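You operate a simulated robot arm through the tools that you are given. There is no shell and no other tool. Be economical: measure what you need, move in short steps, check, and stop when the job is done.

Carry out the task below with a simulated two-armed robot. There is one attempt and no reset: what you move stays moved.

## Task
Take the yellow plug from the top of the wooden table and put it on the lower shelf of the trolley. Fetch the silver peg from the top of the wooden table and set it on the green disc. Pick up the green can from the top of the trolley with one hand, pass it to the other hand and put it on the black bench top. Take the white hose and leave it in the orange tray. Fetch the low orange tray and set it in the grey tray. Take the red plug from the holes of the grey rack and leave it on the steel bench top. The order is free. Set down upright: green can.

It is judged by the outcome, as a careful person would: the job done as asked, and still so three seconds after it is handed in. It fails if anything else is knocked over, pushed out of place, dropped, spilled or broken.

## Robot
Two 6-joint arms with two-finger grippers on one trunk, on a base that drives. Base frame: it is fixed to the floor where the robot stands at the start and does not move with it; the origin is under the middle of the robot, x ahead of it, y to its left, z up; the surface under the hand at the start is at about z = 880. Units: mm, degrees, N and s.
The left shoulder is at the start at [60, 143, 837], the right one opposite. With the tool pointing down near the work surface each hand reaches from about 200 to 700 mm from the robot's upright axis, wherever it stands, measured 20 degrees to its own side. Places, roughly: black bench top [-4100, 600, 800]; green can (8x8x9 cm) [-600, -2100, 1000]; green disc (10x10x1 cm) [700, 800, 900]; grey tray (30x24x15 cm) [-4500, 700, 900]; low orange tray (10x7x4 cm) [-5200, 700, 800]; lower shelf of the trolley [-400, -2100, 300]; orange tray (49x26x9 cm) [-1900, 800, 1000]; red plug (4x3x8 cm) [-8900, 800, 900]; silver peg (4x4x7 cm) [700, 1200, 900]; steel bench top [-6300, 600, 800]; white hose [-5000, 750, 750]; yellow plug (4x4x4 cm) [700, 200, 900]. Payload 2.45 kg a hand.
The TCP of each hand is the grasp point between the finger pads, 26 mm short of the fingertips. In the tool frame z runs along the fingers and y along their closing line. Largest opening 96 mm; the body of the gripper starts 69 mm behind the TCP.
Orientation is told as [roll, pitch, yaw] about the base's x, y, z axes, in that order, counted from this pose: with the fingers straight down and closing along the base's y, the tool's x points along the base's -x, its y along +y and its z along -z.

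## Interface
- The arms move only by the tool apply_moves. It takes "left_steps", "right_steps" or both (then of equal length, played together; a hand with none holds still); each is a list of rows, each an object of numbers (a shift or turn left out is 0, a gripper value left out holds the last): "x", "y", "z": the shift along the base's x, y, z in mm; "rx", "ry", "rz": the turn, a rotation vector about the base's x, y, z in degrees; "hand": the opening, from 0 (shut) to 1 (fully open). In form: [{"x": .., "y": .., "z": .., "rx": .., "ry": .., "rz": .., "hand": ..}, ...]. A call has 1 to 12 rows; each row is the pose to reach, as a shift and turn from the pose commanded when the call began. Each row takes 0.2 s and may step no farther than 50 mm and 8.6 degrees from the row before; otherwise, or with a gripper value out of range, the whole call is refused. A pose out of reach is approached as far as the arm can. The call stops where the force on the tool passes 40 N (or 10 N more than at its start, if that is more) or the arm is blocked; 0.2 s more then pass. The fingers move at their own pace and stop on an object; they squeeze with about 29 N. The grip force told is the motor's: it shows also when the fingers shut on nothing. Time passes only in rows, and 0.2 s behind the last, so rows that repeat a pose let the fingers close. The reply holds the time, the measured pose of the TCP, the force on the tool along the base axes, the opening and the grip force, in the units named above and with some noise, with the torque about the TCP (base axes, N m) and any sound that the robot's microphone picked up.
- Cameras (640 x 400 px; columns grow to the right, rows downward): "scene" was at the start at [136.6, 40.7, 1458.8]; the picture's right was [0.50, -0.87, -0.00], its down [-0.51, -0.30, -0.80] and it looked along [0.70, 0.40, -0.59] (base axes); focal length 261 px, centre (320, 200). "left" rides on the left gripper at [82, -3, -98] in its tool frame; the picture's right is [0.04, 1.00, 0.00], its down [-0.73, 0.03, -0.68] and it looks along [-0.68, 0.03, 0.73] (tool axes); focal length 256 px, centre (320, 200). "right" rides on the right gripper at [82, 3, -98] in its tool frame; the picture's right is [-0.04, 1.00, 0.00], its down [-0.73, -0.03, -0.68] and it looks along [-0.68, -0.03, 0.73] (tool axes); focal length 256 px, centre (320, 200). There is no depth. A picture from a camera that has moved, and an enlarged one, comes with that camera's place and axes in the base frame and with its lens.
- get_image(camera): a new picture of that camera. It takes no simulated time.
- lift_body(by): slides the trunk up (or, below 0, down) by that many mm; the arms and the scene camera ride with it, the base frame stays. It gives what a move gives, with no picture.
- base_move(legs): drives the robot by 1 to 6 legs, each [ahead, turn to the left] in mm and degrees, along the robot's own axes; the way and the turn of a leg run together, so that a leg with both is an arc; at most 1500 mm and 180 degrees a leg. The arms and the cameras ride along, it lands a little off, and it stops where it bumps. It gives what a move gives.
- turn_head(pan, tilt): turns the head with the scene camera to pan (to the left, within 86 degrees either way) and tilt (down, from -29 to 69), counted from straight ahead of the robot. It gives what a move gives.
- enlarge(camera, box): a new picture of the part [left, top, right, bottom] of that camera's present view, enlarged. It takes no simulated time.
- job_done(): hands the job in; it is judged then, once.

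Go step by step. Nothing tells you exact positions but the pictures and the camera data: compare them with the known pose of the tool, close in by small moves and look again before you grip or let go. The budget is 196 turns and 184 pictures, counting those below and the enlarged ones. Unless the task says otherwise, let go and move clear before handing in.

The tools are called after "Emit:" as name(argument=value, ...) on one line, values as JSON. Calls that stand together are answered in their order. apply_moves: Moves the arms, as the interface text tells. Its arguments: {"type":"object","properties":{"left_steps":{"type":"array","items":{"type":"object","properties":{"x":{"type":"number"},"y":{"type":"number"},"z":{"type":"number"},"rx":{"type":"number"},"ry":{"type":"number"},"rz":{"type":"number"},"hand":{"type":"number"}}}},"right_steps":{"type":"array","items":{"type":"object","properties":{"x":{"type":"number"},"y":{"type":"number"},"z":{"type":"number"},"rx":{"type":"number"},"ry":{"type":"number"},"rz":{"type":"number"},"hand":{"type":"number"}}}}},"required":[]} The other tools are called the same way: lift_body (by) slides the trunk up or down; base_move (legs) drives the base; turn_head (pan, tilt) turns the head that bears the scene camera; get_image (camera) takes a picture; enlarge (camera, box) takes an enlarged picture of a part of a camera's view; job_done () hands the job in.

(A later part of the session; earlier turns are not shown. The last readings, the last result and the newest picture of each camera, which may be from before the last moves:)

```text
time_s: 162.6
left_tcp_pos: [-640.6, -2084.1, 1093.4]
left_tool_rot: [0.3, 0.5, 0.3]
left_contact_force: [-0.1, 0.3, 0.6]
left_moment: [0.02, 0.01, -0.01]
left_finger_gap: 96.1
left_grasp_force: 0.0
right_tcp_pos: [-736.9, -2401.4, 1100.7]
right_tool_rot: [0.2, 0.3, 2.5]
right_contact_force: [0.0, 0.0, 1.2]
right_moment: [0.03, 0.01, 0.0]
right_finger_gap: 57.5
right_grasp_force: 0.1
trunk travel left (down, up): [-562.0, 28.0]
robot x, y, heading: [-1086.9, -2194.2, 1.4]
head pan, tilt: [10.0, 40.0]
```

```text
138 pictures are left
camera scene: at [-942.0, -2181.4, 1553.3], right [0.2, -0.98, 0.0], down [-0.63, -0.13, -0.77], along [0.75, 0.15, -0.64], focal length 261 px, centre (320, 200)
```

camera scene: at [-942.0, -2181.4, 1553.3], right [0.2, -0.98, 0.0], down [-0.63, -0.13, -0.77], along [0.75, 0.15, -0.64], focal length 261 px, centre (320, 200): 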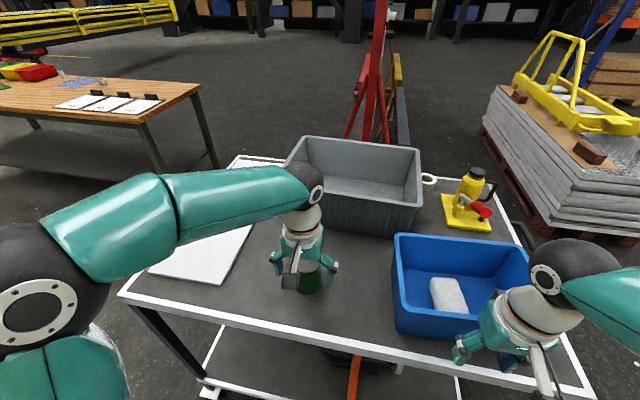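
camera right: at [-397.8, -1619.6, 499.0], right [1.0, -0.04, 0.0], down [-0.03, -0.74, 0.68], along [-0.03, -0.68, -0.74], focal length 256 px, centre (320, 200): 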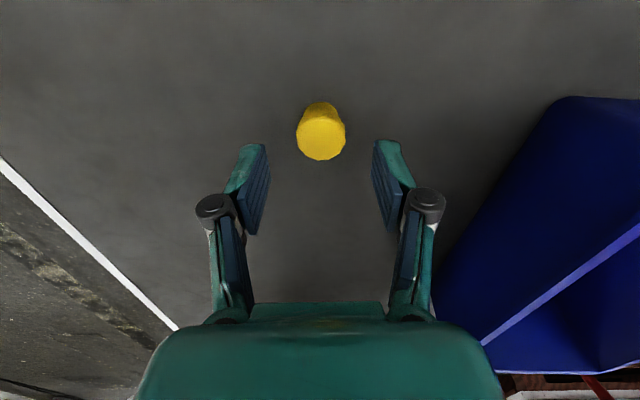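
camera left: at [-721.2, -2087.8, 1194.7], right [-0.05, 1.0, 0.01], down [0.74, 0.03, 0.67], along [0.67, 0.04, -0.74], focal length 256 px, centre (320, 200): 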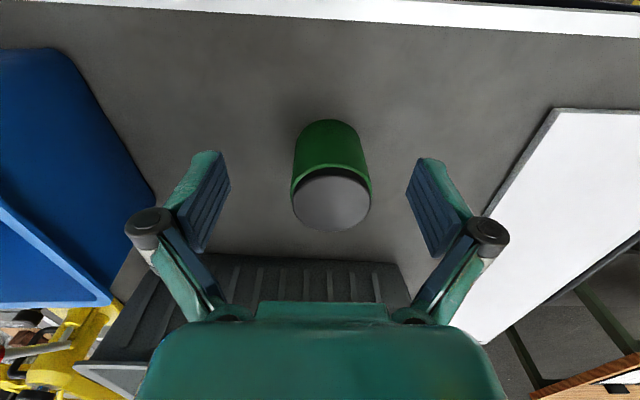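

The can's centre is near [-547, -2066], its lid at z≈1004. Plan: left hand grips it low from the left side (tool lying nearly flat, camera up), lifts it, and the right hand takes it from above. First I move the left hand aside and turn it.

Emit:
apply_moves(left_steps=[{"x": 0, "y": 20, "z": 5, "rz": 8.2}, {"x": 0, "y": 40, "z": 10, "rz": 16.4}, {"x": 0, "y": 60, "z": 15, "rz": 24.6}, {"x": 0, "y": 80, "z": 20, "rz": 32.8}, {"x": 0, "y": 100, "z": 25, "rz": 41}, {"x": 0, "y": 120, "z": 30, "rz": 49.2}, {"x": 0, "y": 140, "z": 35, "rz": 57.4}, {"x": 0, "y": 160, "z": 40, "rz": 65.6}, {"x": 0, "y": 180, "z": 45, "rz": 73.8}, {"x": 0, "y": 200, "z": 50, "rz": 82}, {"x": 0, "y": 210, "z": 50, "rz": 89.7}])

Emit:
apply_moves(left_steps=[{"rx": -8.3}, {"rx": -16.6}, {"rx": -25}, {"rx": -33.3}, {"rx": -41.6}, {"rx": -50}, {"rx": -58.3}, {"rx": -66.6}, {"rx": -75}])

Emit:
get_image(camera="scene")

Emit:
get_image(camera="left")

```text
time_s: 165.0
left_tcp_pos: [-642.8, -1874.5, 1147.7]
left_tool_rot: [0.4, 0.4, 90.2]
left_contact_force: [0.5, 0.2, -0.6]
left_moment: [0.04, 0.0, -0.06]
left_finger_gap: 95.6
left_grasp_force: 0.1
right_tcp_pos: [-739.2, -2400.1, 1100.2]
right_tool_rot: [0.2, 0.2, 2.6]
right_contact_force: [-0.9, 0.3, 0.8]
right_moment: [0.0, -0.01, -0.01]
right_finger_gap: 57.8
right_grasp_force: 0.1
trunk travel left (down, up): [-562.0, 28.0]
robot x, y, heading: [-1085.5, -2194.7, 1.4]
head pan, tilt: [10.0, 40.0]
```

```text
time_s: 167.0
left_tcp_pos: [-641.3, -1873.9, 1147.6]
left_tool_rot: [0.8, 75.7, 90.4]
left_contact_force: [-0.8, 0.1, 0.2]
left_moment: [-0.05, -0.02, 0.0]
left_finger_gap: 95.9
left_grasp_force: 0.1
right_tcp_pos: [-738.2, -2400.8, 1100.8]
right_tool_rot: [0.1, 0.2, 2.6]
right_contact_force: [0.5, 0.0, 0.1]
right_moment: [-0.03, 0.02, -0.02]
right_finger_gap: 57.8
right_grasp_force: 0.1
trunk travel left (down, up): [-562.0, 28.0]
robot x, y, heading: [-1087.5, -2195.9, 1.6]
head pan, tilt: [10.0, 40.0]
```

```text
137 pictures are left
camera scene: at [-942.6, -2179.9, 1553.4], right [0.2, -0.98, 0.0], down [-0.63, -0.13, -0.77], along [0.75, 0.15, -0.64], focal length 261 px, centre (320, 200)
```

scene: 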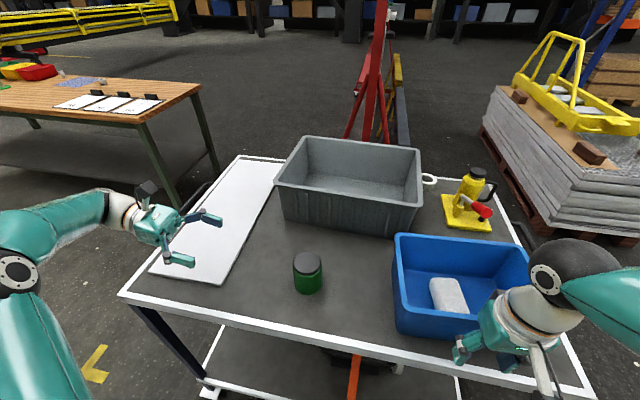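

```text
136 pictures are left
camera left: at [-637.4, -1798.3, 1252.0], right [-1.0, 0.0, 0.04], down [-0.03, 0.84, -0.54], along [-0.03, -0.54, -0.84], focal length 256 px, centre (320, 200)
```

left: 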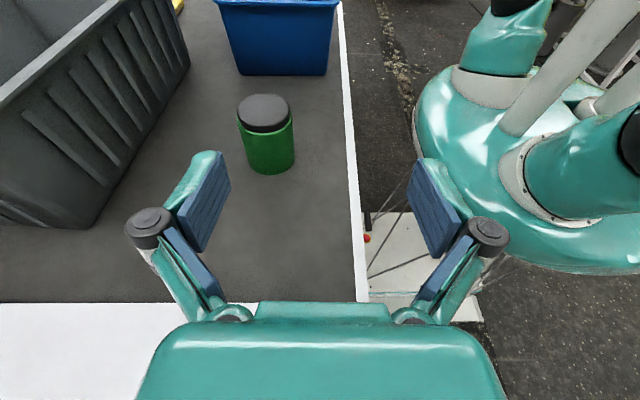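

Combining three views: the can's centre is at about [-576, -2071], lid z≈1036, top of trolley z≈945. I move the left hand to a pre-grasp pose beside it.

Emit:
apply_moves(left_steps=[{"x": 17, "y": -10, "z": -35}, {"x": 34, "y": -25, "z": -70}, {"x": 50, "y": -45, "z": -105}, {"x": 66, "y": -65, "z": -130}, {"x": 66, "y": -75, "z": -140}])

Emit:
get_image(camera="scene")

Emit:
get_image(camera="left")

```text
time_s: 168.2
left_tcp_pos: [-574.0, -1950.2, 1005.2]
left_tool_rot: [0.9, 75.5, 90.4]
left_contact_force: [0.7, 0.4, 0.2]
left_moment: [0.03, -0.02, -0.02]
left_finger_gap: 95.8
left_grasp_force: 0.1
right_tcp_pos: [-739.2, -2400.1, 1099.5]
right_tool_rot: [0.1, 0.2, 2.5]
right_contact_force: [0.5, 0.8, 0.2]
right_moment: [0.03, 0.01, 0.04]
right_finger_gap: 57.4
right_grasp_force: 0.1
trunk travel left (down, up): [-562.0, 28.0]
robot x, y, heading: [-1089.6, -2197.0, 1.4]
head pan, tilt: [10.0, 40.0]
```

```text
135 pictures are left
camera scene: at [-943.3, -2180.2, 1553.5], right [0.2, -0.98, 0.0], down [-0.63, -0.13, -0.77], along [0.75, 0.15, -0.64], focal length 261 px, centre (320, 200)
```

scene: 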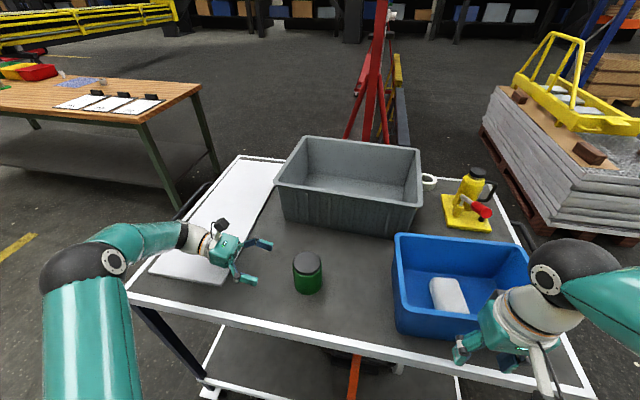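

```text
134 pictures are left
camera left: at [-571.5, -1875.0, 1110.8], right [-1.0, 0.0, 0.04], down [-0.03, 0.84, -0.54], along [-0.03, -0.54, -0.84], focal length 256 px, centre (320, 200)
```

left: 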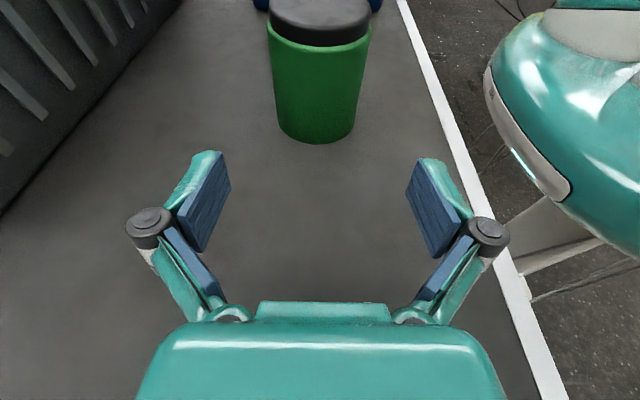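

Aligned in x. I slide in along the tool axis and close.

Emit:
apply_moves(left_steps=[{"y": -35, "z": -9}, {"y": -70, "z": -17}, {"y": -100, "z": -24}, {"y": -124, "z": -28}])

Emit:
get_image(camera="left")

Emit:
enlarge(camera="scene", box=[200, 200, 400, 325])

```text
time_s: 169.2
left_tcp_pos: [-576.5, -2076.5, 977.2]
left_tool_rot: [1.0, 75.4, 90.7]
left_contact_force: [0.3, -0.5, -0.2]
left_moment: [-0.06, 0.03, -0.01]
left_finger_gap: 95.6
left_grasp_force: 0.0
right_tcp_pos: [-737.9, -2400.9, 1099.4]
right_tool_rot: [0.1, 0.2, 2.4]
right_contact_force: [0.3, -0.3, 0.7]
right_moment: [0.01, -0.01, -0.07]
right_finger_gap: 57.7
right_grasp_force: 0.2
trunk travel left (down, up): [-562.0, 28.0]
robot x, y, heading: [-1088.9, -2196.4, 1.7]
head pan, tilt: [10.0, 40.0]
```

```text
133 pictures are left
camera left: at [-572.0, -1999.6, 1081.2], right [-1.0, 0.0, 0.04], down [-0.03, 0.84, -0.54], along [-0.03, -0.54, -0.84], focal length 256 px, centre (320, 200)
```

left: 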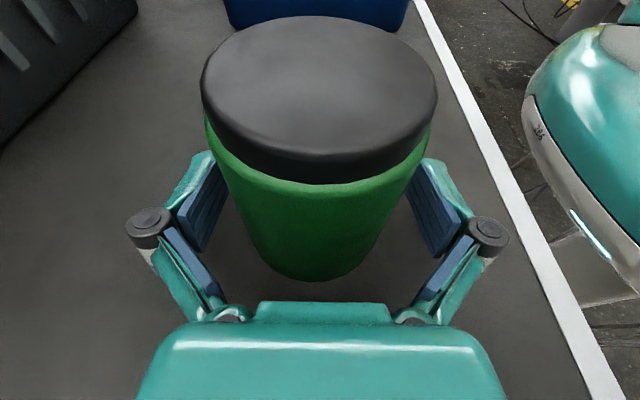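

```text
3.20 times, centred on (300, 262) of scene
camera zoom: at [-942.5, -2180.8, 1553.4], right [0.2, -0.98, 0.0], down [-0.63, -0.13, -0.77], along [0.75, 0.15, -0.64], focal length 836 px, centre (384, 0)
```

zoom: 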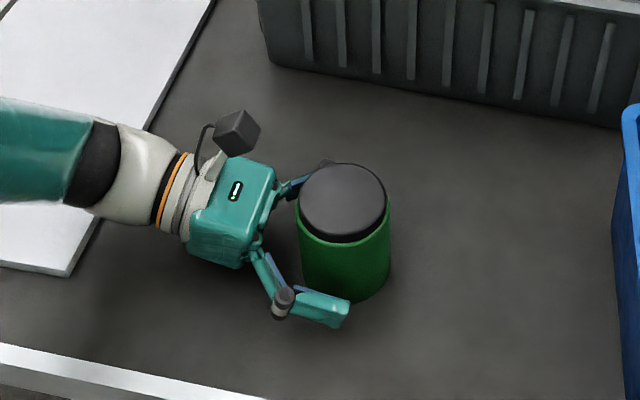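

The can is between the fingers. I close and lift 150 mm.

Emit:
apply_moves(left_steps=[{"hand": 0}, {"hand": 0}, {"hand": 0}])

Emit:
apply_moves(left_steps=[{"z": 10}, {"z": 40}, {"z": 80}, {"z": 120}, {"z": 160}])

Emit:
get_image(camera="scene")

Emit:
get_image(camera="left")

```text
time_s: 170.0
left_tcp_pos: [-576.6, -2074.4, 977.7]
left_tool_rot: [0.9, 75.5, 90.6]
left_contact_force: [0.3, 0.1, 1.2]
left_moment: [0.02, 0.09, 0.01]
left_finger_gap: 69.8
left_grasp_force: 28.8
right_tcp_pos: [-738.2, -2401.0, 1100.4]
right_tool_rot: [0.2, 0.2, 2.5]
right_contact_force: [0.5, 0.5, -0.1]
right_moment: [-0.04, 0.0, 0.0]
right_finger_gap: 57.6
right_grasp_force: 0.0
trunk travel left (down, up): [-562.0, 28.0]
robot x, y, heading: [-1088.0, -2197.8, 1.2]
head pan, tilt: [10.0, 40.0]
```

```text
time_s: 171.2
left_tcp_pos: [-579.3, -2072.5, 1139.5]
left_tool_rot: [0.9, 75.5, 90.7]
left_contact_force: [0.0, 0.2, -3.1]
left_moment: [-0.01, 0.02, 0.05]
left_finger_gap: 69.9
left_grasp_force: 28.8
right_tcp_pos: [-738.4, -2400.2, 1099.9]
right_tool_rot: [0.2, 0.3, 2.5]
right_contact_force: [0.6, -0.3, -0.4]
right_moment: [0.0, 0.02, 0.02]
right_finger_gap: 57.6
right_grasp_force: 0.1
trunk travel left (down, up): [-562.0, 28.0]
robot x, y, heading: [-1089.4, -2194.9, 1.5]
head pan, tilt: [10.0, 40.0]
```

```text
131 pictures are left
camera scene: at [-943.6, -2180.6, 1553.4], right [0.2, -0.98, 0.0], down [-0.63, -0.13, -0.77], along [0.75, 0.15, -0.64], focal length 261 px, centre (320, 200)
```

scene: 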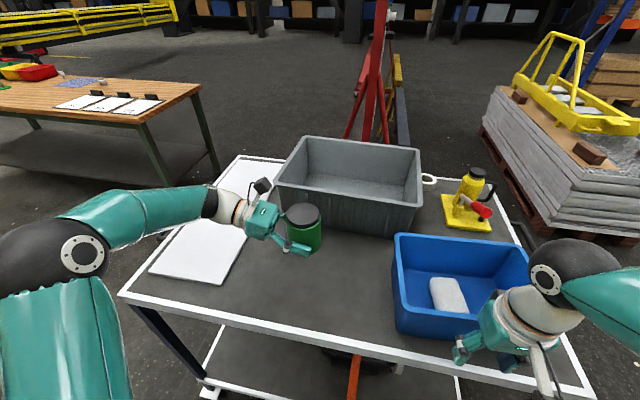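

```text
130 pictures are left
camera left: at [-575.1, -1997.1, 1244.6], right [-1.0, 0.0, 0.04], down [-0.03, 0.84, -0.54], along [-0.03, -0.54, -0.84], focal length 256 px, centre (320, 200)
```

left: 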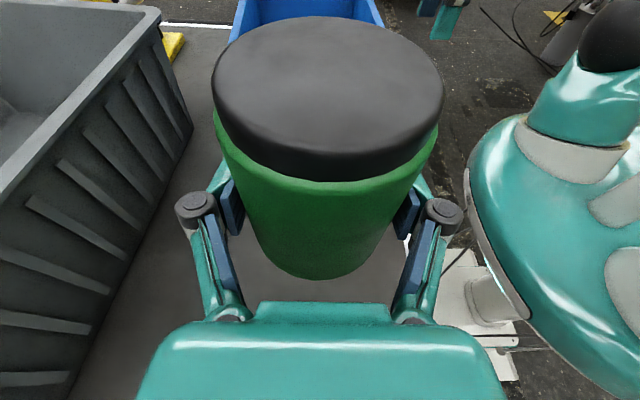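

The can is held firmly (70 mm). I bring it to the midline a bit higher, while the right hand rises, opens and turns.

Emit:
apply_moves(left_steps=[{"x": -5, "y": -10, "z": 20}, {"x": -10, "y": -20, "z": 40}, {"x": -15, "y": -30, "z": 60}, {"x": -20, "y": -45, "z": 60}, {"x": -25, "y": -60, "z": 60}, {"x": -30, "y": -75, "z": 60}, {"x": -35, "y": -90, "z": 60}, {"x": -41, "y": -98, "z": 60}, {"x": -41, "y": -98, "z": 60}, {"x": -41, "y": -98, "z": 60}, {"x": -41, "y": -98, "z": 60}], right_steps=[{"z": 20, "rz": 8, "hand": 1}, {"z": 40, "rz": 16}, {"z": 60, "rz": 24}, {"z": 80, "rz": 32}, {"z": 100, "rz": 40}, {"z": 120, "rz": 48}, {"z": 140, "rz": 56}, {"z": 160, "rz": 64}, {"z": 180, "rz": 72}, {"z": 200, "rz": 80}, {"z": 230, "rz": 88}])

Emit:
get_image(camera="scene")

```text
time_s: 173.6
left_tcp_pos: [-615.5, -2170.8, 1198.3]
left_tool_rot: [1.2, 75.5, 90.8]
left_contact_force: [0.7, -1.0, -3.1]
left_moment: [0.03, -0.01, -0.01]
left_finger_gap: 69.9
left_grasp_force: 29.1
right_tcp_pos: [-740.0, -2402.3, 1329.9]
right_tool_rot: [0.2, 0.2, 90.6]
right_contact_force: [-0.3, 0.0, -0.5]
right_moment: [0.0, 0.0, 0.02]
right_finger_gap: 95.9
right_grasp_force: 0.1
trunk travel left (down, up): [-562.0, 28.0]
robot x, y, heading: [-1086.3, -2198.5, 1.6]
head pan, tilt: [10.0, 40.0]
```

```text
129 pictures are left
camera scene: at [-942.4, -2180.2, 1553.3], right [0.2, -0.98, 0.0], down [-0.63, -0.13, -0.77], along [0.75, 0.15, -0.64], focal length 261 px, centre (320, 200)
```

scene: 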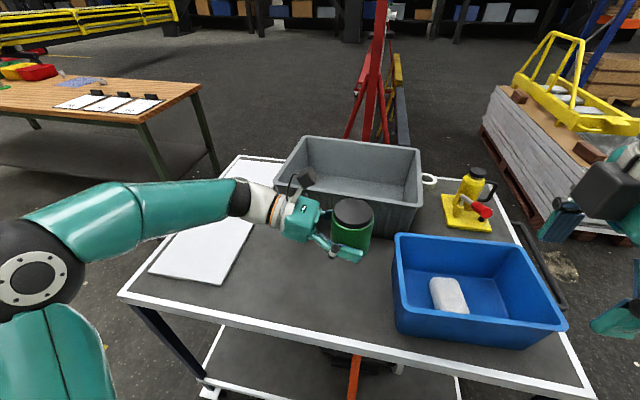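

Emit:
apply_moves(right_steps=[{"x": 22, "y": 40}, {"x": 44, "y": 80}, {"x": 66, "y": 120}, {"x": 88, "y": 160}, {"x": 108, "y": 195}, {"x": 124, "y": 231}])

Emit:
get_image(camera="right")

Emit:
get_image(camera="scene")

```text
time_s: 175.0
left_tcp_pos: [-614.4, -2170.9, 1198.2]
left_tool_rot: [1.2, 75.5, 90.8]
left_contact_force: [0.6, 0.2, -2.7]
left_moment: [0.01, 0.02, -0.02]
left_finger_gap: 70.0
left_grasp_force: 29.3
right_tcp_pos: [-636.7, -2180.2, 1288.8]
right_tool_rot: [0.2, 0.1, 90.4]
right_contact_force: [1.0, 0.2, 0.1]
right_moment: [0.0, 0.03, -0.04]
right_finger_gap: 95.6
right_grasp_force: 0.0
right hand out of reach, approached as far as the arm can: row 3, 4, 5, 6
trunk travel left (down, up): [-562.0, 28.0]
robot x, y, heading: [-1084.4, -2196.2, 1.4]
head pan, tilt: [10.0, 40.0]
```

```text
128 pictures are left
camera right: at [-640.7, -2260.4, 1387.5], right [-1.0, 0.03, 0.0], down [0.03, 0.74, 0.68], along [0.02, 0.68, -0.74], focal length 256 px, centre (320, 200)
```

right: 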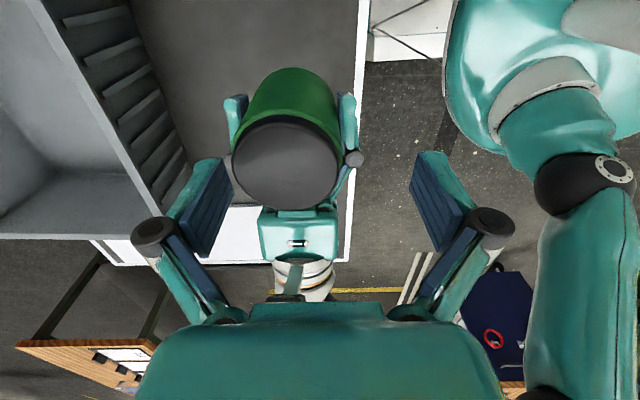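

```text
127 pictures are left
camera scene: at [-941.4, -2179.3, 1553.2], right [0.2, -0.98, 0.0], down [-0.63, -0.13, -0.76], along [0.75, 0.15, -0.64], focal length 261 px, centre (320, 200)
```

scene: 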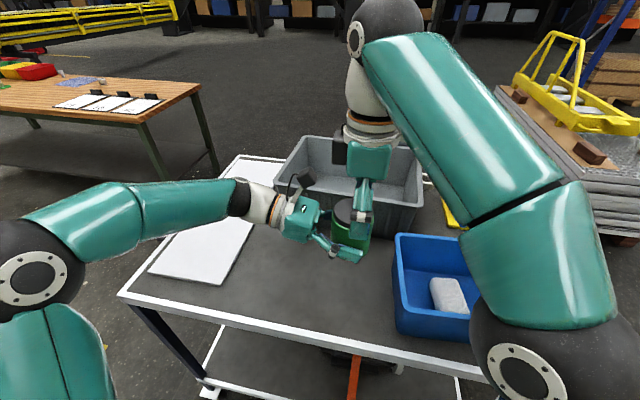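

The right arm is near its reach up there, so I bring the can to it: shift the left hand slightly toward the robot, then check alignment.

Emit:
apply_moves(left_steps=[{"x": -10, "y": -5, "z": -10}, {"x": -21, "y": -9, "z": -20}])

Emit:
get_image(camera="right")

```text
time_s: 175.6
left_tcp_pos: [-637.9, -2181.9, 1179.0]
left_tool_rot: [1.0, 75.6, 90.5]
left_contact_force: [-0.4, 0.1, -3.0]
left_moment: [0.0, -0.01, 0.02]
left_finger_gap: 70.1
left_grasp_force: 29.4
right_tcp_pos: [-638.1, -2180.9, 1290.0]
right_tool_rot: [0.1, 0.1, 90.5]
right_contact_force: [-0.1, -0.1, -0.1]
right_moment: [-0.02, 0.02, 0.02]
right_finger_gap: 96.0
right_grasp_force: 0.0
trunk travel left (down, up): [-562.0, 28.0]
robot x, y, heading: [-1087.3, -2192.8, 1.5]
head pan, tilt: [10.0, 40.0]
```

```text
126 pictures are left
camera right: at [-642.1, -2262.0, 1388.2], right [-1.0, 0.03, 0.0], down [0.02, 0.73, 0.68], along [0.02, 0.68, -0.74], focal length 256 px, centre (320, 200)
```

right: 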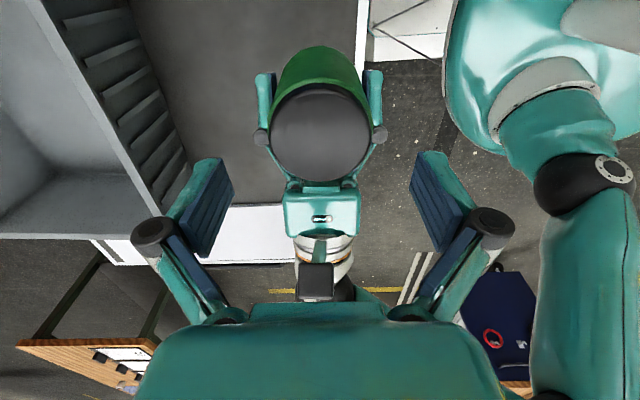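

Aligned. I lower the right hand over the lid end and close it.

Emit:
apply_moves(right_steps=[{"x": -1, "y": -1, "z": -20}, {"x": -1, "y": -1, "z": -40}, {"x": -1, "y": -1, "z": -56}, {"x": -1, "y": -1, "z": -65}])

Emit:
get_image(camera="right")

Emit:
enlarge(camera="scene", box=[240, 130, 440, 255])

```text
time_s: 176.6
left_tcp_pos: [-637.1, -2180.7, 1178.1]
left_tool_rot: [0.9, 75.5, 90.7]
left_contact_force: [0.4, 0.8, -2.9]
left_moment: [-0.01, 0.02, 0.01]
left_finger_gap: 69.9
left_grasp_force: 29.2
right_tcp_pos: [-636.7, -2182.3, 1224.9]
right_tool_rot: [0.2, 0.0, 90.6]
right_contact_force: [0.5, -0.1, 0.1]
right_moment: [-0.05, -0.01, -0.04]
right_finger_gap: 95.8
right_grasp_force: 0.1
trunk travel left (down, up): [-562.0, 28.0]
robot x, y, heading: [-1083.0, -2199.2, 1.4]
head pan, tilt: [10.0, 40.0]
```

```text
125 pictures are left
camera right: at [-640.9, -2262.5, 1323.5], right [-1.0, 0.03, 0.0], down [0.03, 0.74, 0.68], along [0.02, 0.68, -0.74], focal length 256 px, centre (320, 200)
```

right: 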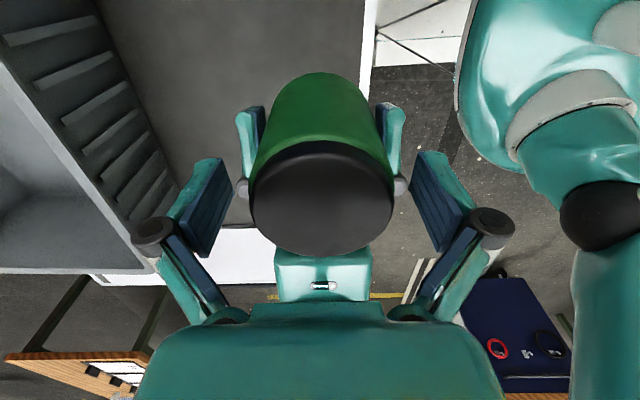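

```text
3.20 times, centred on (340, 192) of scene
camera zoom: at [-942.7, -2180.3, 1553.4], right [0.2, -0.98, 0.0], down [-0.63, -0.13, -0.77], along [0.75, 0.15, -0.64], focal length 836 px, centre (256, 224)
```

zoom: 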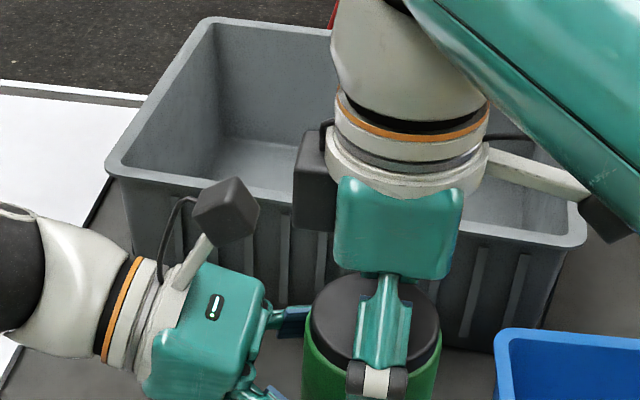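

Emit:
apply_moves(right_steps=[{"hand": 0}, {"hand": 0}, {"hand": 0}])

```text
time_s: 177.4
left_tcp_pos: [-637.1, -2181.2, 1178.4]
left_tool_rot: [1.0, 75.4, 90.7]
left_contact_force: [4.7, 0.3, -6.0]
left_moment: [0.05, -0.1, 0.05]
left_finger_gap: 70.0
left_grasp_force: 28.8
right_tcp_pos: [-637.4, -2181.3, 1224.3]
right_tool_rot: [0.1, 0.2, 90.4]
right_contact_force: [-4.1, 0.0, 1.4]
right_moment: [-0.05, 0.3, -0.04]
right_finger_gap: 71.2
right_grasp_force: 28.8
trunk travel left (down, up): [-562.0, 28.0]
robot x, y, heading: [-1087.2, -2199.5, 1.3]
head pan, tilt: [10.0, 40.0]
```

The right hand holds it (71 mm). I open the left hand and draw it back along its axis.

Emit:
apply_moves(left_steps=[{"hand": 1}, {"hand": 1}, {"hand": 1}, {"y": 30, "z": 8}, {"y": 65, "z": 17}, {"y": 105, "z": 27}, {"y": 150, "z": 38}])

Emit:
get_image(camera="right")

Emit:
get_image(camera="scene")

```text
time_s: 179.0
left_tcp_pos: [-633.3, -2031.0, 1217.5]
left_tool_rot: [1.1, 75.5, 90.7]
left_contact_force: [-0.2, 0.6, -0.4]
left_moment: [0.0, 0.01, 0.01]
left_finger_gap: 95.8
left_grasp_force: 0.0
right_tcp_pos: [-636.8, -2180.4, 1224.6]
right_tool_rot: [0.2, 0.1, 90.5]
right_contact_force: [-0.4, -0.6, 1.0]
right_moment: [-0.05, -0.03, 0.02]
right_finger_gap: 71.2
right_grasp_force: 29.3
trunk travel left (down, up): [-562.0, 28.0]
robot x, y, heading: [-1090.2, -2192.7, 1.5]
head pan, tilt: [10.0, 40.0]
```

```text
123 pictures are left
camera right: at [-640.6, -2261.8, 1323.6], right [-1.0, 0.03, 0.0], down [0.03, 0.74, 0.68], along [0.02, 0.68, -0.74], focal length 256 px, centre (320, 200)
```

right: 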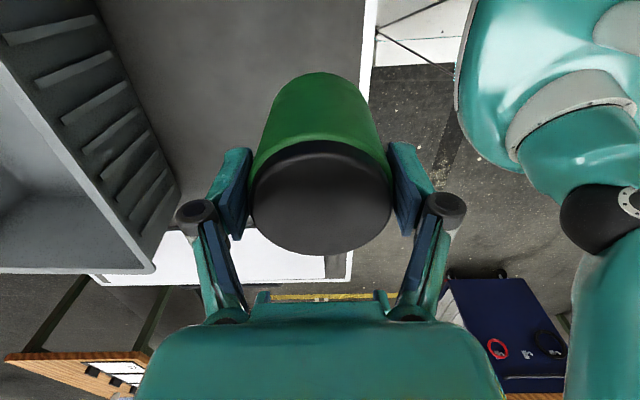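

```text
122 pictures are left
camera scene: at [-942.5, -2179.5, 1553.3], right [0.2, -0.98, 0.0], down [-0.63, -0.13, -0.77], along [0.75, 0.15, -0.64], focal length 261 px, centre (320, 200)
```

scene: 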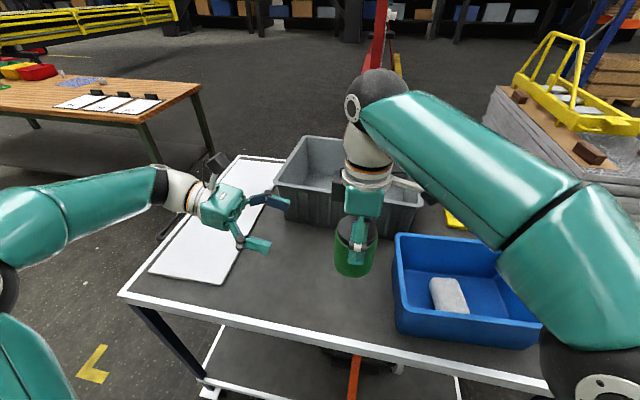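

Handover done. I tuck both arms back to normal orientation.

Emit:
apply_moves(left_steps=[{"y": 10, "rx": 7.5}, {"y": 20, "rx": 15}, {"y": 30, "rx": 22.5}, {"y": 40, "rx": 30}, {"y": 50, "rx": 37.5}, {"x": -10, "y": 60, "rx": 45}, {"x": -20, "y": 65, "rx": 52.5}, {"x": -30, "y": 70, "rx": 60}, {"x": -40, "y": 75, "rx": 67.5}, {"x": -50, "y": 80, "rx": 75}, {"x": -60, "y": 85, "rx": 75}], right_steps=[{"x": -10, "y": -15, "rz": -8}, {"x": -25, "y": -30, "rz": -16}, {"x": -40, "y": -50, "rz": -24}, {"x": -55, "y": -70, "rz": -32}, {"x": -70, "y": -95, "rz": -40}, {"x": -85, "y": -120, "rz": -48}, {"x": -95, "y": -145, "rz": -56}, {"x": -100, "y": -170, "rz": -64}, {"x": -105, "y": -195, "rz": -72}, {"x": -105, "y": -220, "rz": -80}, {"x": -105, "y": -240, "rz": -88}])

Emit:
apply_moves(left_steps=[{"rz": -8.1}, {"rz": -16.2}, {"rz": -24.3}, {"rz": -32.4}, {"rz": -40.5}, {"rz": -48.6}, {"rz": -56.7}, {"rz": -64.8}, {"rz": -72.9}, {"rz": -81}, {"rz": -89}])

Emit:
get_image(camera="scene")

```text
time_s: 181.4
left_tcp_pos: [-699.6, -1945.2, 1216.3]
left_tool_rot: [0.5, 0.5, 90.1]
left_contact_force: [-0.4, 0.3, 0.4]
left_moment: [-0.02, 0.0, -0.02]
left_finger_gap: 95.9
left_grasp_force: 0.1
right_tcp_pos: [-742.5, -2422.5, 1227.6]
right_tool_rot: [0.2, 0.3, 2.3]
right_contact_force: [0.5, -0.3, -2.6]
right_moment: [-0.01, 0.0, -0.03]
right_finger_gap: 71.1
right_grasp_force: 28.9
trunk travel left (down, up): [-562.0, 28.0]
robot x, y, heading: [-1087.1, -2195.2, 1.5]
head pan, tilt: [10.0, 40.0]
```

```text
time_s: 183.8
left_tcp_pos: [-698.1, -1945.4, 1216.4]
left_tool_rot: [0.5, 0.4, 1.0]
left_contact_force: [-0.2, -0.5, -0.1]
left_moment: [-0.02, 0.0, -0.04]
left_finger_gap: 96.0
left_grasp_force: 0.1
right_tcp_pos: [-742.0, -2422.2, 1226.9]
right_tool_rot: [0.2, 0.1, 2.5]
right_contact_force: [-0.4, -0.2, -3.4]
right_moment: [-0.03, 0.02, -0.03]
right_finger_gap: 71.0
right_grasp_force: 29.1
trunk travel left (down, up): [-562.0, 28.0]
robot x, y, heading: [-1088.0, -2196.7, 1.3]
head pan, tilt: [10.0, 40.0]
```

```text
121 pictures are left
camera scene: at [-942.9, -2180.6, 1553.4], right [0.2, -0.98, 0.0], down [-0.63, -0.13, -0.77], along [0.75, 0.15, -0.64], focal length 261 px, centre (320, 200)
```

scene: 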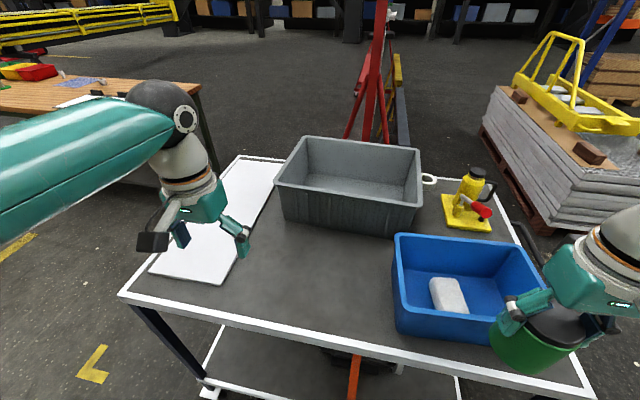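

I back off and turn towards the bench row, looking ahead before driving.

Emit:
base_move(legs=[[-330, 0]])

Emit:
base_move(legs=[[0, 45]])

Emit:
base_move(legs=[[0, 45]])

Emit:
base_move(legs=[[0, 45]])

Emit:
turn_head(pan=0, tilt=20)

Emit:
get_image(camera="scene")

```text
time_s: 186.0
left_tcp_pos: [-1027.0, -1953.3, 1216.5]
left_tool_rot: [0.4, 0.5, 1.0]
left_contact_force: [-0.4, -0.4, 0.2]
left_moment: [-0.01, -0.01, -0.01]
left_finger_gap: 96.0
left_grasp_force: 0.1
right_tcp_pos: [-1070.6, -2431.5, 1226.9]
right_tool_rot: [0.1, 0.1, 2.5]
right_contact_force: [0.1, 0.1, -3.1]
right_moment: [0.0, 0.0, 0.05]
right_finger_gap: 71.1
right_grasp_force: 29.3
trunk travel left (down, up): [-562.0, 28.0]
robot x, y, heading: [-1415.9, -2204.2, 1.6]
head pan, tilt: [10.0, 40.0]
```

```text
time_s: 188.7
left_tcp_pos: [-1323.9, -1749.3, 1216.7]
left_tool_rot: [0.4, 0.5, 47.2]
left_contact_force: [-0.3, 0.1, -0.2]
left_moment: [0.02, 0.0, 0.01]
left_finger_gap: 96.1
left_grasp_force: 0.0
right_tcp_pos: [-1011.4, -2114.6, 1226.5]
right_tool_rot: [0.2, 0.2, 48.3]
right_contact_force: [-0.5, -0.2, -2.1]
right_moment: [0.01, 0.03, -0.02]
right_finger_gap: 71.1
right_grasp_force: 29.5
trunk travel left (down, up): [-562.0, 28.0]
robot x, y, heading: [-1392.6, -2222.8, 47.1]
head pan, tilt: [10.0, 40.0]
```

```text
time_s: 191.4
left_tcp_pos: [-1676.8, -1834.1, 1217.0]
left_tool_rot: [0.3, 0.5, 91.6]
left_contact_force: [0.2, 0.4, 0.0]
left_moment: [-0.04, 0.01, 0.02]
left_finger_gap: 96.2
left_grasp_force: 0.1
right_tcp_pos: [-1197.0, -1876.6, 1227.0]
right_tool_rot: [0.3, 0.2, 92.9]
right_contact_force: [-0.5, -0.1, -2.6]
right_moment: [0.0, 0.0, -0.02]
right_finger_gap: 70.9
right_grasp_force: 29.1
trunk travel left (down, up): [-562.0, 28.0]
robot x, y, heading: [-1370.5, -2223.0, 91.6]
head pan, tilt: [10.0, 40.0]
```

```text
time_s: 194.1
left_tcp_pos: [-1859.1, -2168.6, 1216.9]
left_tool_rot: [0.5, 0.6, 137.1]
left_contact_force: [-0.3, 0.3, -0.1]
left_moment: [0.0, 0.01, 0.02]
left_finger_gap: 95.8
left_grasp_force: 0.1
right_tcp_pos: [-1495.6, -1857.7, 1228.3]
right_tool_rot: [0.2, 0.2, 138.4]
right_contact_force: [0.6, 0.2, -3.6]
right_moment: [0.0, 0.0, -0.02]
right_finger_gap: 71.1
right_grasp_force: 29.5
trunk travel left (down, up): [-562.0, 28.0]
robot x, y, heading: [-1354.3, -2200.3, 137.1]
head pan, tilt: [10.0, 40.0]
```

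```text
time_s: 195.0
left_tcp_pos: [-1859.0, -2169.3, 1218.4]
left_tool_rot: [0.4, 0.5, 137.1]
left_contact_force: [0.1, 0.6, 0.8]
left_moment: [-0.01, 0.06, 0.0]
left_finger_gap: 96.1
left_grasp_force: 0.1
right_tcp_pos: [-1492.5, -1856.3, 1228.7]
right_tool_rot: [0.2, 0.2, 138.5]
right_contact_force: [0.2, -0.1, -2.6]
right_moment: [-0.05, 0.01, 0.01]
right_finger_gap: 71.1
right_grasp_force: 28.6
trunk travel left (down, up): [-562.0, 28.0]
robot x, y, heading: [-1350.2, -2203.1, 136.8]
head pan, tilt: [0.0, 20.0]
```

```text
120 pictures are left
camera scene: at [-1463.1, -2099.4, 1584.7], right [0.68, 0.73, 0.0], down [0.25, -0.23, -0.94], along [-0.69, 0.64, -0.34], focal length 261 px, centre (320, 200)
```

scene: 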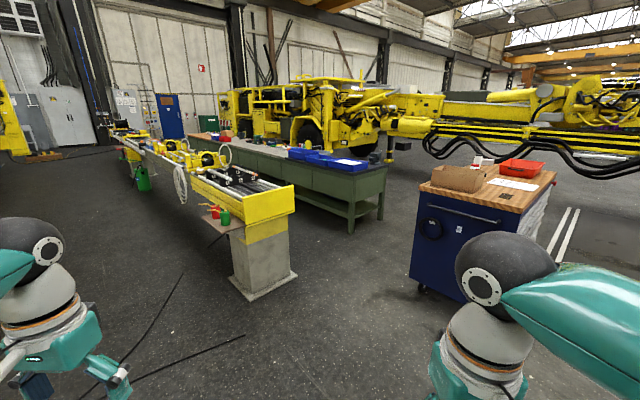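

I see the long green bench with the dark top (our black bench), the blue cabinet with the orange tray, and a yellow beam in front. I go toward the gap between the beam end and the cabinet.

Emit:
base_move(legs=[[0, -4]])

Emit:
base_move(legs=[[1000, 0], [800, 0]])

Emit:
get_image(camera="scene")

```text
time_s: 195.8
left_tcp_pos: [-1855.8, -2132.9, 1218.1]
left_tool_rot: [0.4, 0.5, 133.1]
left_contact_force: [0.3, 0.8, 0.1]
left_moment: [-0.02, 0.02, 0.01]
left_finger_gap: 96.2
left_grasp_force: 0.1
right_tcp_pos: [-1470.2, -1847.2, 1229.1]
right_tool_rot: [0.2, 0.2, 134.5]
right_contact_force: [0.1, -0.8, -3.1]
right_moment: [-0.03, 0.0, 0.0]
right_finger_gap: 71.0
right_grasp_force: 28.9
trunk travel left (down, up): [-562.0, 28.0]
robot x, y, heading: [-1352.4, -2208.0, 133.0]
head pan, tilt: [0.0, 20.0]
```

```text
time_s: 205.1
left_tcp_pos: [-3096.0, -821.9, 1218.5]
left_tool_rot: [0.4, 0.5, 133.4]
left_contact_force: [-0.4, 0.6, -0.2]
left_moment: [0.0, -0.01, 0.02]
left_finger_gap: 96.0
left_grasp_force: 0.1
right_tcp_pos: [-2712.4, -535.4, 1228.6]
right_tool_rot: [0.3, 0.2, 134.6]
right_contact_force: [-0.2, 0.5, -2.9]
right_moment: [0.0, -0.01, 0.03]
right_finger_gap: 70.7
right_grasp_force: 29.2
trunk travel left (down, up): [-562.0, 28.0]
robot x, y, heading: [-2592.5, -891.5, 133.0]
head pan, tilt: [0.0, 20.0]
```

```text
119 pictures are left
camera scene: at [-2698.7, -781.6, 1584.7], right [0.73, 0.68, 0.0], down [0.23, -0.25, -0.94], along [-0.64, 0.68, -0.34], focal length 261 px, centre (320, 200)
```

scene: 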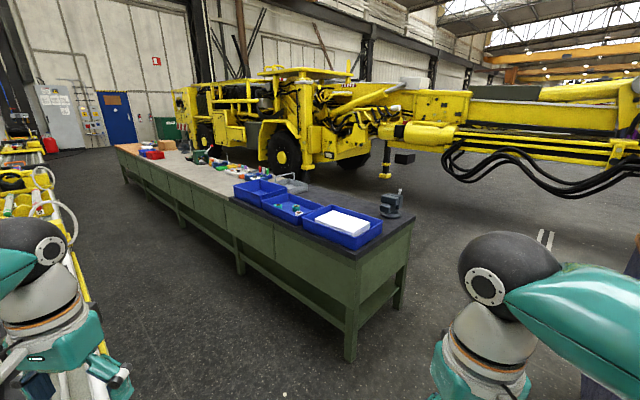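

The near bench end is at about [-3410, 277]; the beam leaves a corridor about 1 m wide. I drive into it along y≈-150.

Emit:
base_move(legs=[[0, 8]])

Emit:
base_move(legs=[[1150, 0]])

Emit:
base_move(legs=[[0, -45]])

Emit:
turn_head(pan=25, tilt=35)

Emit:
get_image(camera="scene")

```text
time_s: 206.1
left_tcp_pos: [-3100.0, -893.3, 1219.5]
left_tool_rot: [0.4, 0.4, 141.2]
left_contact_force: [0.0, 0.7, 0.5]
left_moment: [-0.02, 0.0, -0.01]
left_finger_gap: 95.7
left_grasp_force: 0.1
right_tcp_pos: [-2759.4, -555.6, 1229.2]
right_tool_rot: [0.2, 0.1, 142.5]
right_contact_force: [-0.2, 0.6, -2.3]
right_moment: [-0.02, 0.04, 0.04]
right_finger_gap: 70.8
right_grasp_force: 29.2
trunk travel left (down, up): [-562.0, 28.0]
robot x, y, heading: [-2592.1, -889.7, 141.1]
head pan, tilt: [0.0, 20.0]
```

```text
time_s: 211.9
left_tcp_pos: [-3955.5, -158.5, 1219.2]
left_tool_rot: [0.5, 0.4, 139.2]
left_contact_force: [0.0, 0.8, -0.4]
left_moment: [-0.01, -0.02, 0.01]
left_finger_gap: 96.0
left_grasp_force: 0.0
right_tcp_pos: [-3603.2, 167.4, 1229.9]
right_tool_rot: [0.3, 0.3, 140.6]
right_contact_force: [0.4, -0.2, -3.7]
right_moment: [-0.02, -0.03, 0.0]
right_finger_gap: 70.8
right_grasp_force: 28.8
trunk travel left (down, up): [-562.0, 28.0]
robot x, y, heading: [-3446.6, -169.2, 139.3]
head pan, tilt: [0.0, 20.0]
```

```text
time_s: 214.7
left_tcp_pos: [-3784.9, 211.7, 1219.7]
left_tool_rot: [0.4, 0.5, 92.5]
left_contact_force: [0.6, -0.1, 0.9]
left_moment: [0.01, -0.01, 0.01]
left_finger_gap: 96.0
left_grasp_force: 0.1
right_tcp_pos: [-3306.9, 176.8, 1229.1]
right_tool_rot: [0.1, 0.2, 93.9]
right_contact_force: [-0.7, -0.1, -3.4]
right_moment: [0.0, 0.01, -0.03]
right_finger_gap: 71.0
right_grasp_force: 29.2
trunk travel left (down, up): [-562.0, 28.0]
robot x, y, heading: [-3473.0, -172.1, 92.6]
head pan, tilt: [0.0, 20.0]
```

```text
time_s: 215.6
left_tcp_pos: [-3786.7, 209.8, 1220.2]
left_tool_rot: [0.4, 0.5, 92.4]
left_contact_force: [1.2, 0.6, -0.3]
left_moment: [-0.01, 0.01, -0.01]
left_finger_gap: 95.8
left_grasp_force: 0.1
right_tcp_pos: [-3307.2, 176.5, 1230.1]
right_tool_rot: [0.1, 0.3, 93.9]
right_contact_force: [0.3, 0.3, -4.0]
right_moment: [0.01, 0.01, 0.03]
right_finger_gap: 70.9
right_grasp_force: 29.2
trunk travel left (down, up): [-562.0, 28.0]
robot x, y, heading: [-3475.8, -172.5, 92.4]
head pan, tilt: [25.0, 35.0]
```

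```text
118 pictures are left
camera scene: at [-3517.9, -35.2, 1560.9], right [0.89, 0.46, 0.0], down [0.27, -0.51, -0.82], along [-0.38, 0.73, -0.57], focal length 261 px, centre (320, 200)
```

scene: 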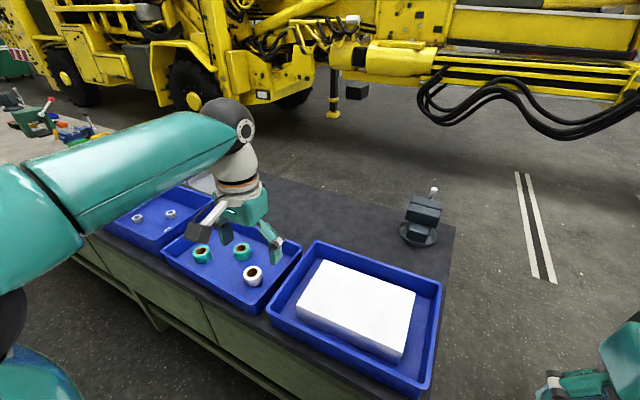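

The front of this bench end is filled by blue trays. I move along to x≈-4250 to look for a free spot near the grey tray.

Emit:
base_move(legs=[[0, 45]])

Emit:
base_move(legs=[[0, 43]])

Emit:
turn_head(pan=-40, tilt=30)

Emit:
get_image(camera="scene")

```text
time_s: 218.3
left_tcp_pos: [-3965.1, -125.4, 1220.0]
left_tool_rot: [0.5, 0.6, 137.9]
left_contact_force: [-0.9, 0.5, 0.5]
left_moment: [-0.04, 0.01, -0.03]
left_finger_gap: 95.9
left_grasp_force: 0.1
right_tcp_pos: [-3605.4, 192.2, 1229.5]
right_tool_rot: [0.0, 0.3, 139.3]
right_contact_force: [0.5, 0.1, -3.1]
right_moment: [-0.04, -0.03, 0.01]
right_finger_gap: 71.0
right_grasp_force: 28.7
trunk travel left (down, up): [-562.0, 28.0]
robot x, y, heading: [-3460.4, -150.0, 138.1]
head pan, tilt: [25.0, 35.0]
```

```text
time_s: 221.0
left_tcp_pos: [-3839.7, -485.0, 1219.8]
left_tool_rot: [0.5, 0.5, -178.2]
left_contact_force: [-0.5, -0.4, 0.7]
left_moment: [0.0, 0.01, -0.01]
left_finger_gap: 95.7
left_grasp_force: 0.0
right_tcp_pos: [-3801.5, -5.9, 1231.1]
right_tool_rot: [0.2, 0.2, -176.8]
right_contact_force: [0.5, -0.5, -3.2]
right_moment: [-0.01, 0.01, -0.02]
right_finger_gap: 70.7
right_grasp_force: 29.0
trunk travel left (down, up): [-562.0, 28.0]
robot x, y, heading: [-3460.6, -126.4, -178.5]
head pan, tilt: [25.0, 35.0]
```

```text
time_s: 222.4
left_tcp_pos: [-3840.8, -485.0, 1221.3]
left_tool_rot: [0.5, 0.5, -178.2]
left_contact_force: [-0.1, -0.5, -0.4]
left_moment: [0.01, 0.01, 0.04]
left_finger_gap: 95.9
left_grasp_force: 0.0
right_tcp_pos: [-3802.6, -7.0, 1232.1]
right_tool_rot: [0.1, 0.3, -176.9]
right_contact_force: [0.3, 0.0, -2.9]
right_moment: [0.01, -0.01, 0.01]
right_finger_gap: 70.9
right_grasp_force: 29.2
trunk travel left (down, up): [-562.0, 28.0]
robot x, y, heading: [-3454.8, -126.8, -178.2]
head pan, tilt: [-40.0, 30.0]
```

```text
117 pictures are left
camera scene: at [-3589.7, -74.9, 1568.8], right [0.62, 0.78, 0.0], down [0.39, -0.31, -0.87], along [-0.68, 0.54, -0.5], focal length 261 px, centre (320, 200)
```

scene: 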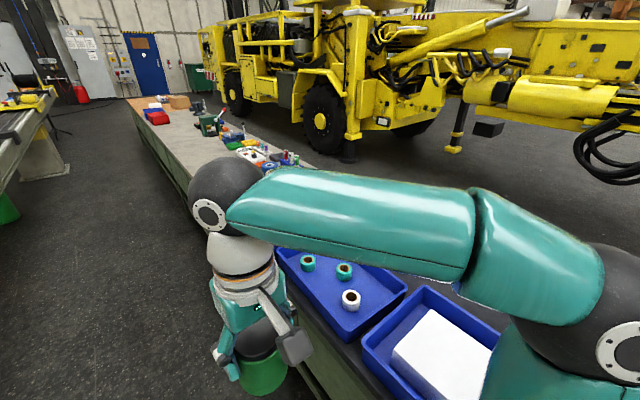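

Emit:
base_move(legs=[[800, 0]])

Emit:
base_move(legs=[[0, -45]])

Emit:
base_move(legs=[[0, -45]])

Emit:
turn_head(pan=0, tilt=38)

Emit:
get_image(camera="scene")

```text
time_s: 226.7
left_tcp_pos: [-4647.8, -501.0, 1221.3]
left_tool_rot: [0.3, 0.5, -178.7]
left_contact_force: [0.7, 0.0, 0.9]
left_moment: [-0.01, 0.0, 0.02]
left_finger_gap: 95.9
left_grasp_force: 0.1
right_tcp_pos: [-4604.9, -21.7, 1232.0]
right_tool_rot: [0.0, 0.3, -177.3]
right_contact_force: [-0.3, -0.5, -3.2]
right_moment: [-0.02, -0.05, -0.01]
right_finger_gap: 70.7
right_grasp_force: 29.2
trunk travel left (down, up): [-562.0, 28.0]
robot x, y, heading: [-4264.3, -147.2, -179.0]
head pan, tilt: [-40.0, 30.0]
```

```text
time_s: 229.4
left_tcp_pos: [-4785.8, -126.9, 1221.3]
left_tool_rot: [0.4, 0.5, 136.7]
left_contact_force: [-0.8, 0.3, 0.0]
left_moment: [-0.02, 0.02, 0.02]
left_finger_gap: 96.0
left_grasp_force: 0.0
right_tcp_pos: [-4419.5, 184.1, 1231.5]
right_tool_rot: [0.1, 0.3, 138.2]
right_contact_force: [0.3, 0.6, -3.3]
right_moment: [-0.01, -0.01, -0.03]
right_finger_gap: 70.7
right_grasp_force: 29.0
trunk travel left (down, up): [-562.0, 28.0]
robot x, y, heading: [-4283.0, -160.2, 136.9]
head pan, tilt: [-40.0, 30.0]
```

```text
time_s: 232.2
left_tcp_pos: [-4611.4, 220.7, 1223.2]
left_tool_rot: [0.4, 0.4, 91.8]
left_contact_force: [-0.1, -1.0, -0.3]
left_moment: [0.02, 0.0, 0.0]
left_finger_gap: 96.0
left_grasp_force: 0.0
right_tcp_pos: [-4133.9, 182.2, 1230.8]
right_tool_rot: [0.1, 0.3, 93.2]
right_contact_force: [-0.1, 0.8, -3.4]
right_moment: [-0.02, -0.03, 0.07]
right_finger_gap: 70.9
right_grasp_force: 28.8
trunk travel left (down, up): [-562.0, 28.0]
robot x, y, heading: [-4303.6, -166.6, 91.8]
head pan, tilt: [-40.0, 30.0]
```

```text
time_s: 233.2
left_tcp_pos: [-4611.7, 220.3, 1223.1]
left_tool_rot: [0.4, 0.6, 91.7]
left_contact_force: [0.0, 0.5, 0.4]
left_moment: [0.01, 0.05, -0.01]
left_finger_gap: 95.9
left_grasp_force: 0.2
right_tcp_pos: [-4133.0, 181.8, 1232.1]
right_tool_rot: [0.2, 0.3, 93.3]
right_contact_force: [0.1, 0.5, -3.4]
right_moment: [-0.02, 0.03, 0.0]
right_finger_gap: 70.9
right_grasp_force: 29.3
trunk travel left (down, up): [-562.0, 28.0]
robot x, y, heading: [-4304.0, -164.5, 92.0]
head pan, tilt: [0.0, 38.0]
```

```text
116 pictures are left
camera scene: at [-4309.1, -19.0, 1556.4], right [1.0, 0.03, 0.0], down [0.02, -0.62, -0.79], along [-0.03, 0.79, -0.62], focal length 261 px, centre (320, 200)
```

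scene: 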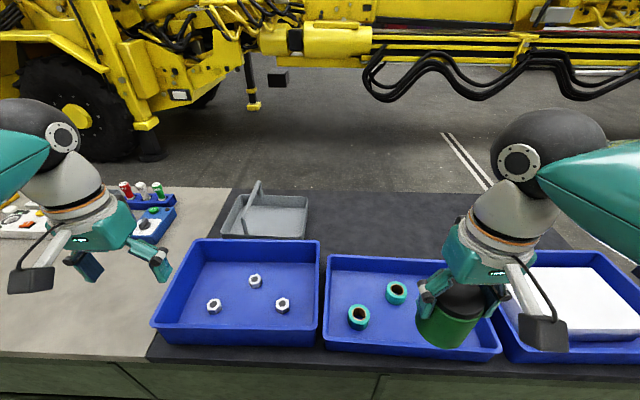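

The grey tray sits behind the blue trays; the black top is free right behind the middle tray, around [-4090, 640]. I move closer, raise the trunk fully and bring the can over it.

Emit:
base_move(legs=[[140, 0]])

Emit:
lift_body(by=27)

Emit:
apply_moves(right_steps=[{"x": 10, "y": 40, "z": -20}, {"x": 15, "y": 80, "z": -50}, {"x": 20, "y": 120, "z": -80}, {"x": 25, "y": 160, "z": -110}, {"x": 30, "y": 200, "z": -140}, {"x": 35, "y": 240, "z": -165}, {"x": 40, "y": 280, "z": -190}, {"x": 40, "y": 310, "z": -210}])

Emit:
get_image(camera="scene")

Emit:
get_image(camera="right")

```text
time_s: 234.6
left_tcp_pos: [-4617.1, 363.9, 1223.0]
left_tool_rot: [0.5, 0.5, 91.8]
left_contact_force: [0.3, 0.6, 0.0]
left_moment: [-0.02, 0.02, 0.0]
left_finger_gap: 96.0
left_grasp_force: 0.1
right_tcp_pos: [-4138.4, 324.6, 1231.2]
right_tool_rot: [0.0, 0.4, 93.2]
right_contact_force: [0.8, -0.3, -2.7]
right_moment: [-0.07, -0.01, 0.04]
right_finger_gap: 70.7
right_grasp_force: 29.1
trunk travel left (down, up): [-562.0, 28.0]
robot x, y, heading: [-4311.8, -21.8, 91.9]
head pan, tilt: [0.0, 38.0]
```

```text
time_s: 235.3
left_tcp_pos: [-4616.8, 362.7, 1250.0]
left_tool_rot: [0.4, 0.4, 91.7]
left_contact_force: [-0.1, -0.1, 0.1]
left_moment: [0.02, 0.01, 0.03]
left_finger_gap: 95.8
left_grasp_force: 0.0
right_tcp_pos: [-4138.8, 322.5, 1259.6]
right_tool_rot: [0.2, 0.3, 93.3]
right_contact_force: [0.4, -0.5, -2.2]
right_moment: [0.0, -0.02, 0.0]
right_finger_gap: 70.4
right_grasp_force: 29.0
trunk travel left (down, up): [-589.0, 1.0]
robot x, y, heading: [-4312.1, -21.2, 91.9]
head pan, tilt: [0.0, 38.0]
```

```text
refused: row 2 steps farther than a row can; nothing moved
```

```text
115 pictures are left
camera scene: at [-4315.0, 122.4, 1583.4], right [1.0, 0.04, 0.0], down [0.02, -0.62, -0.79], along [-0.03, 0.79, -0.62], focal length 261 px, centre (320, 200)
```

scene: 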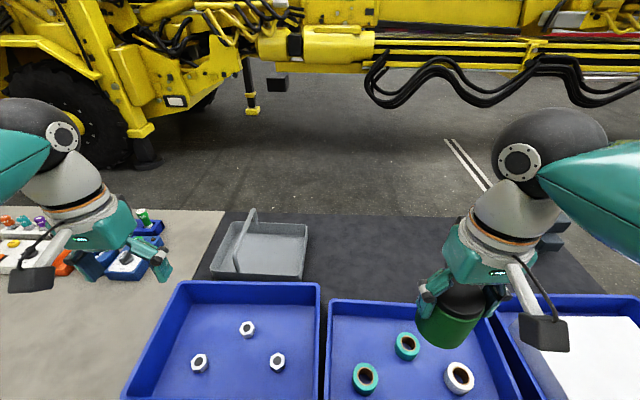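

```text
114 pictures are left
camera right: at [-4139.0, 242.8, 1359.0], right [-1.0, -0.02, 0.0], down [-0.01, 0.74, 0.68], along [-0.01, 0.68, -0.74], focal length 256 px, centre (320, 200)
```

right: 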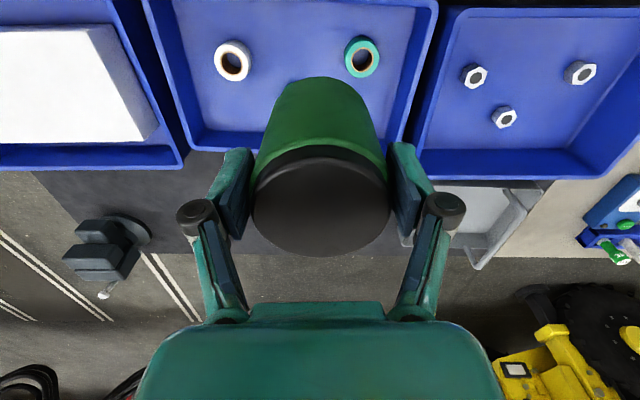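

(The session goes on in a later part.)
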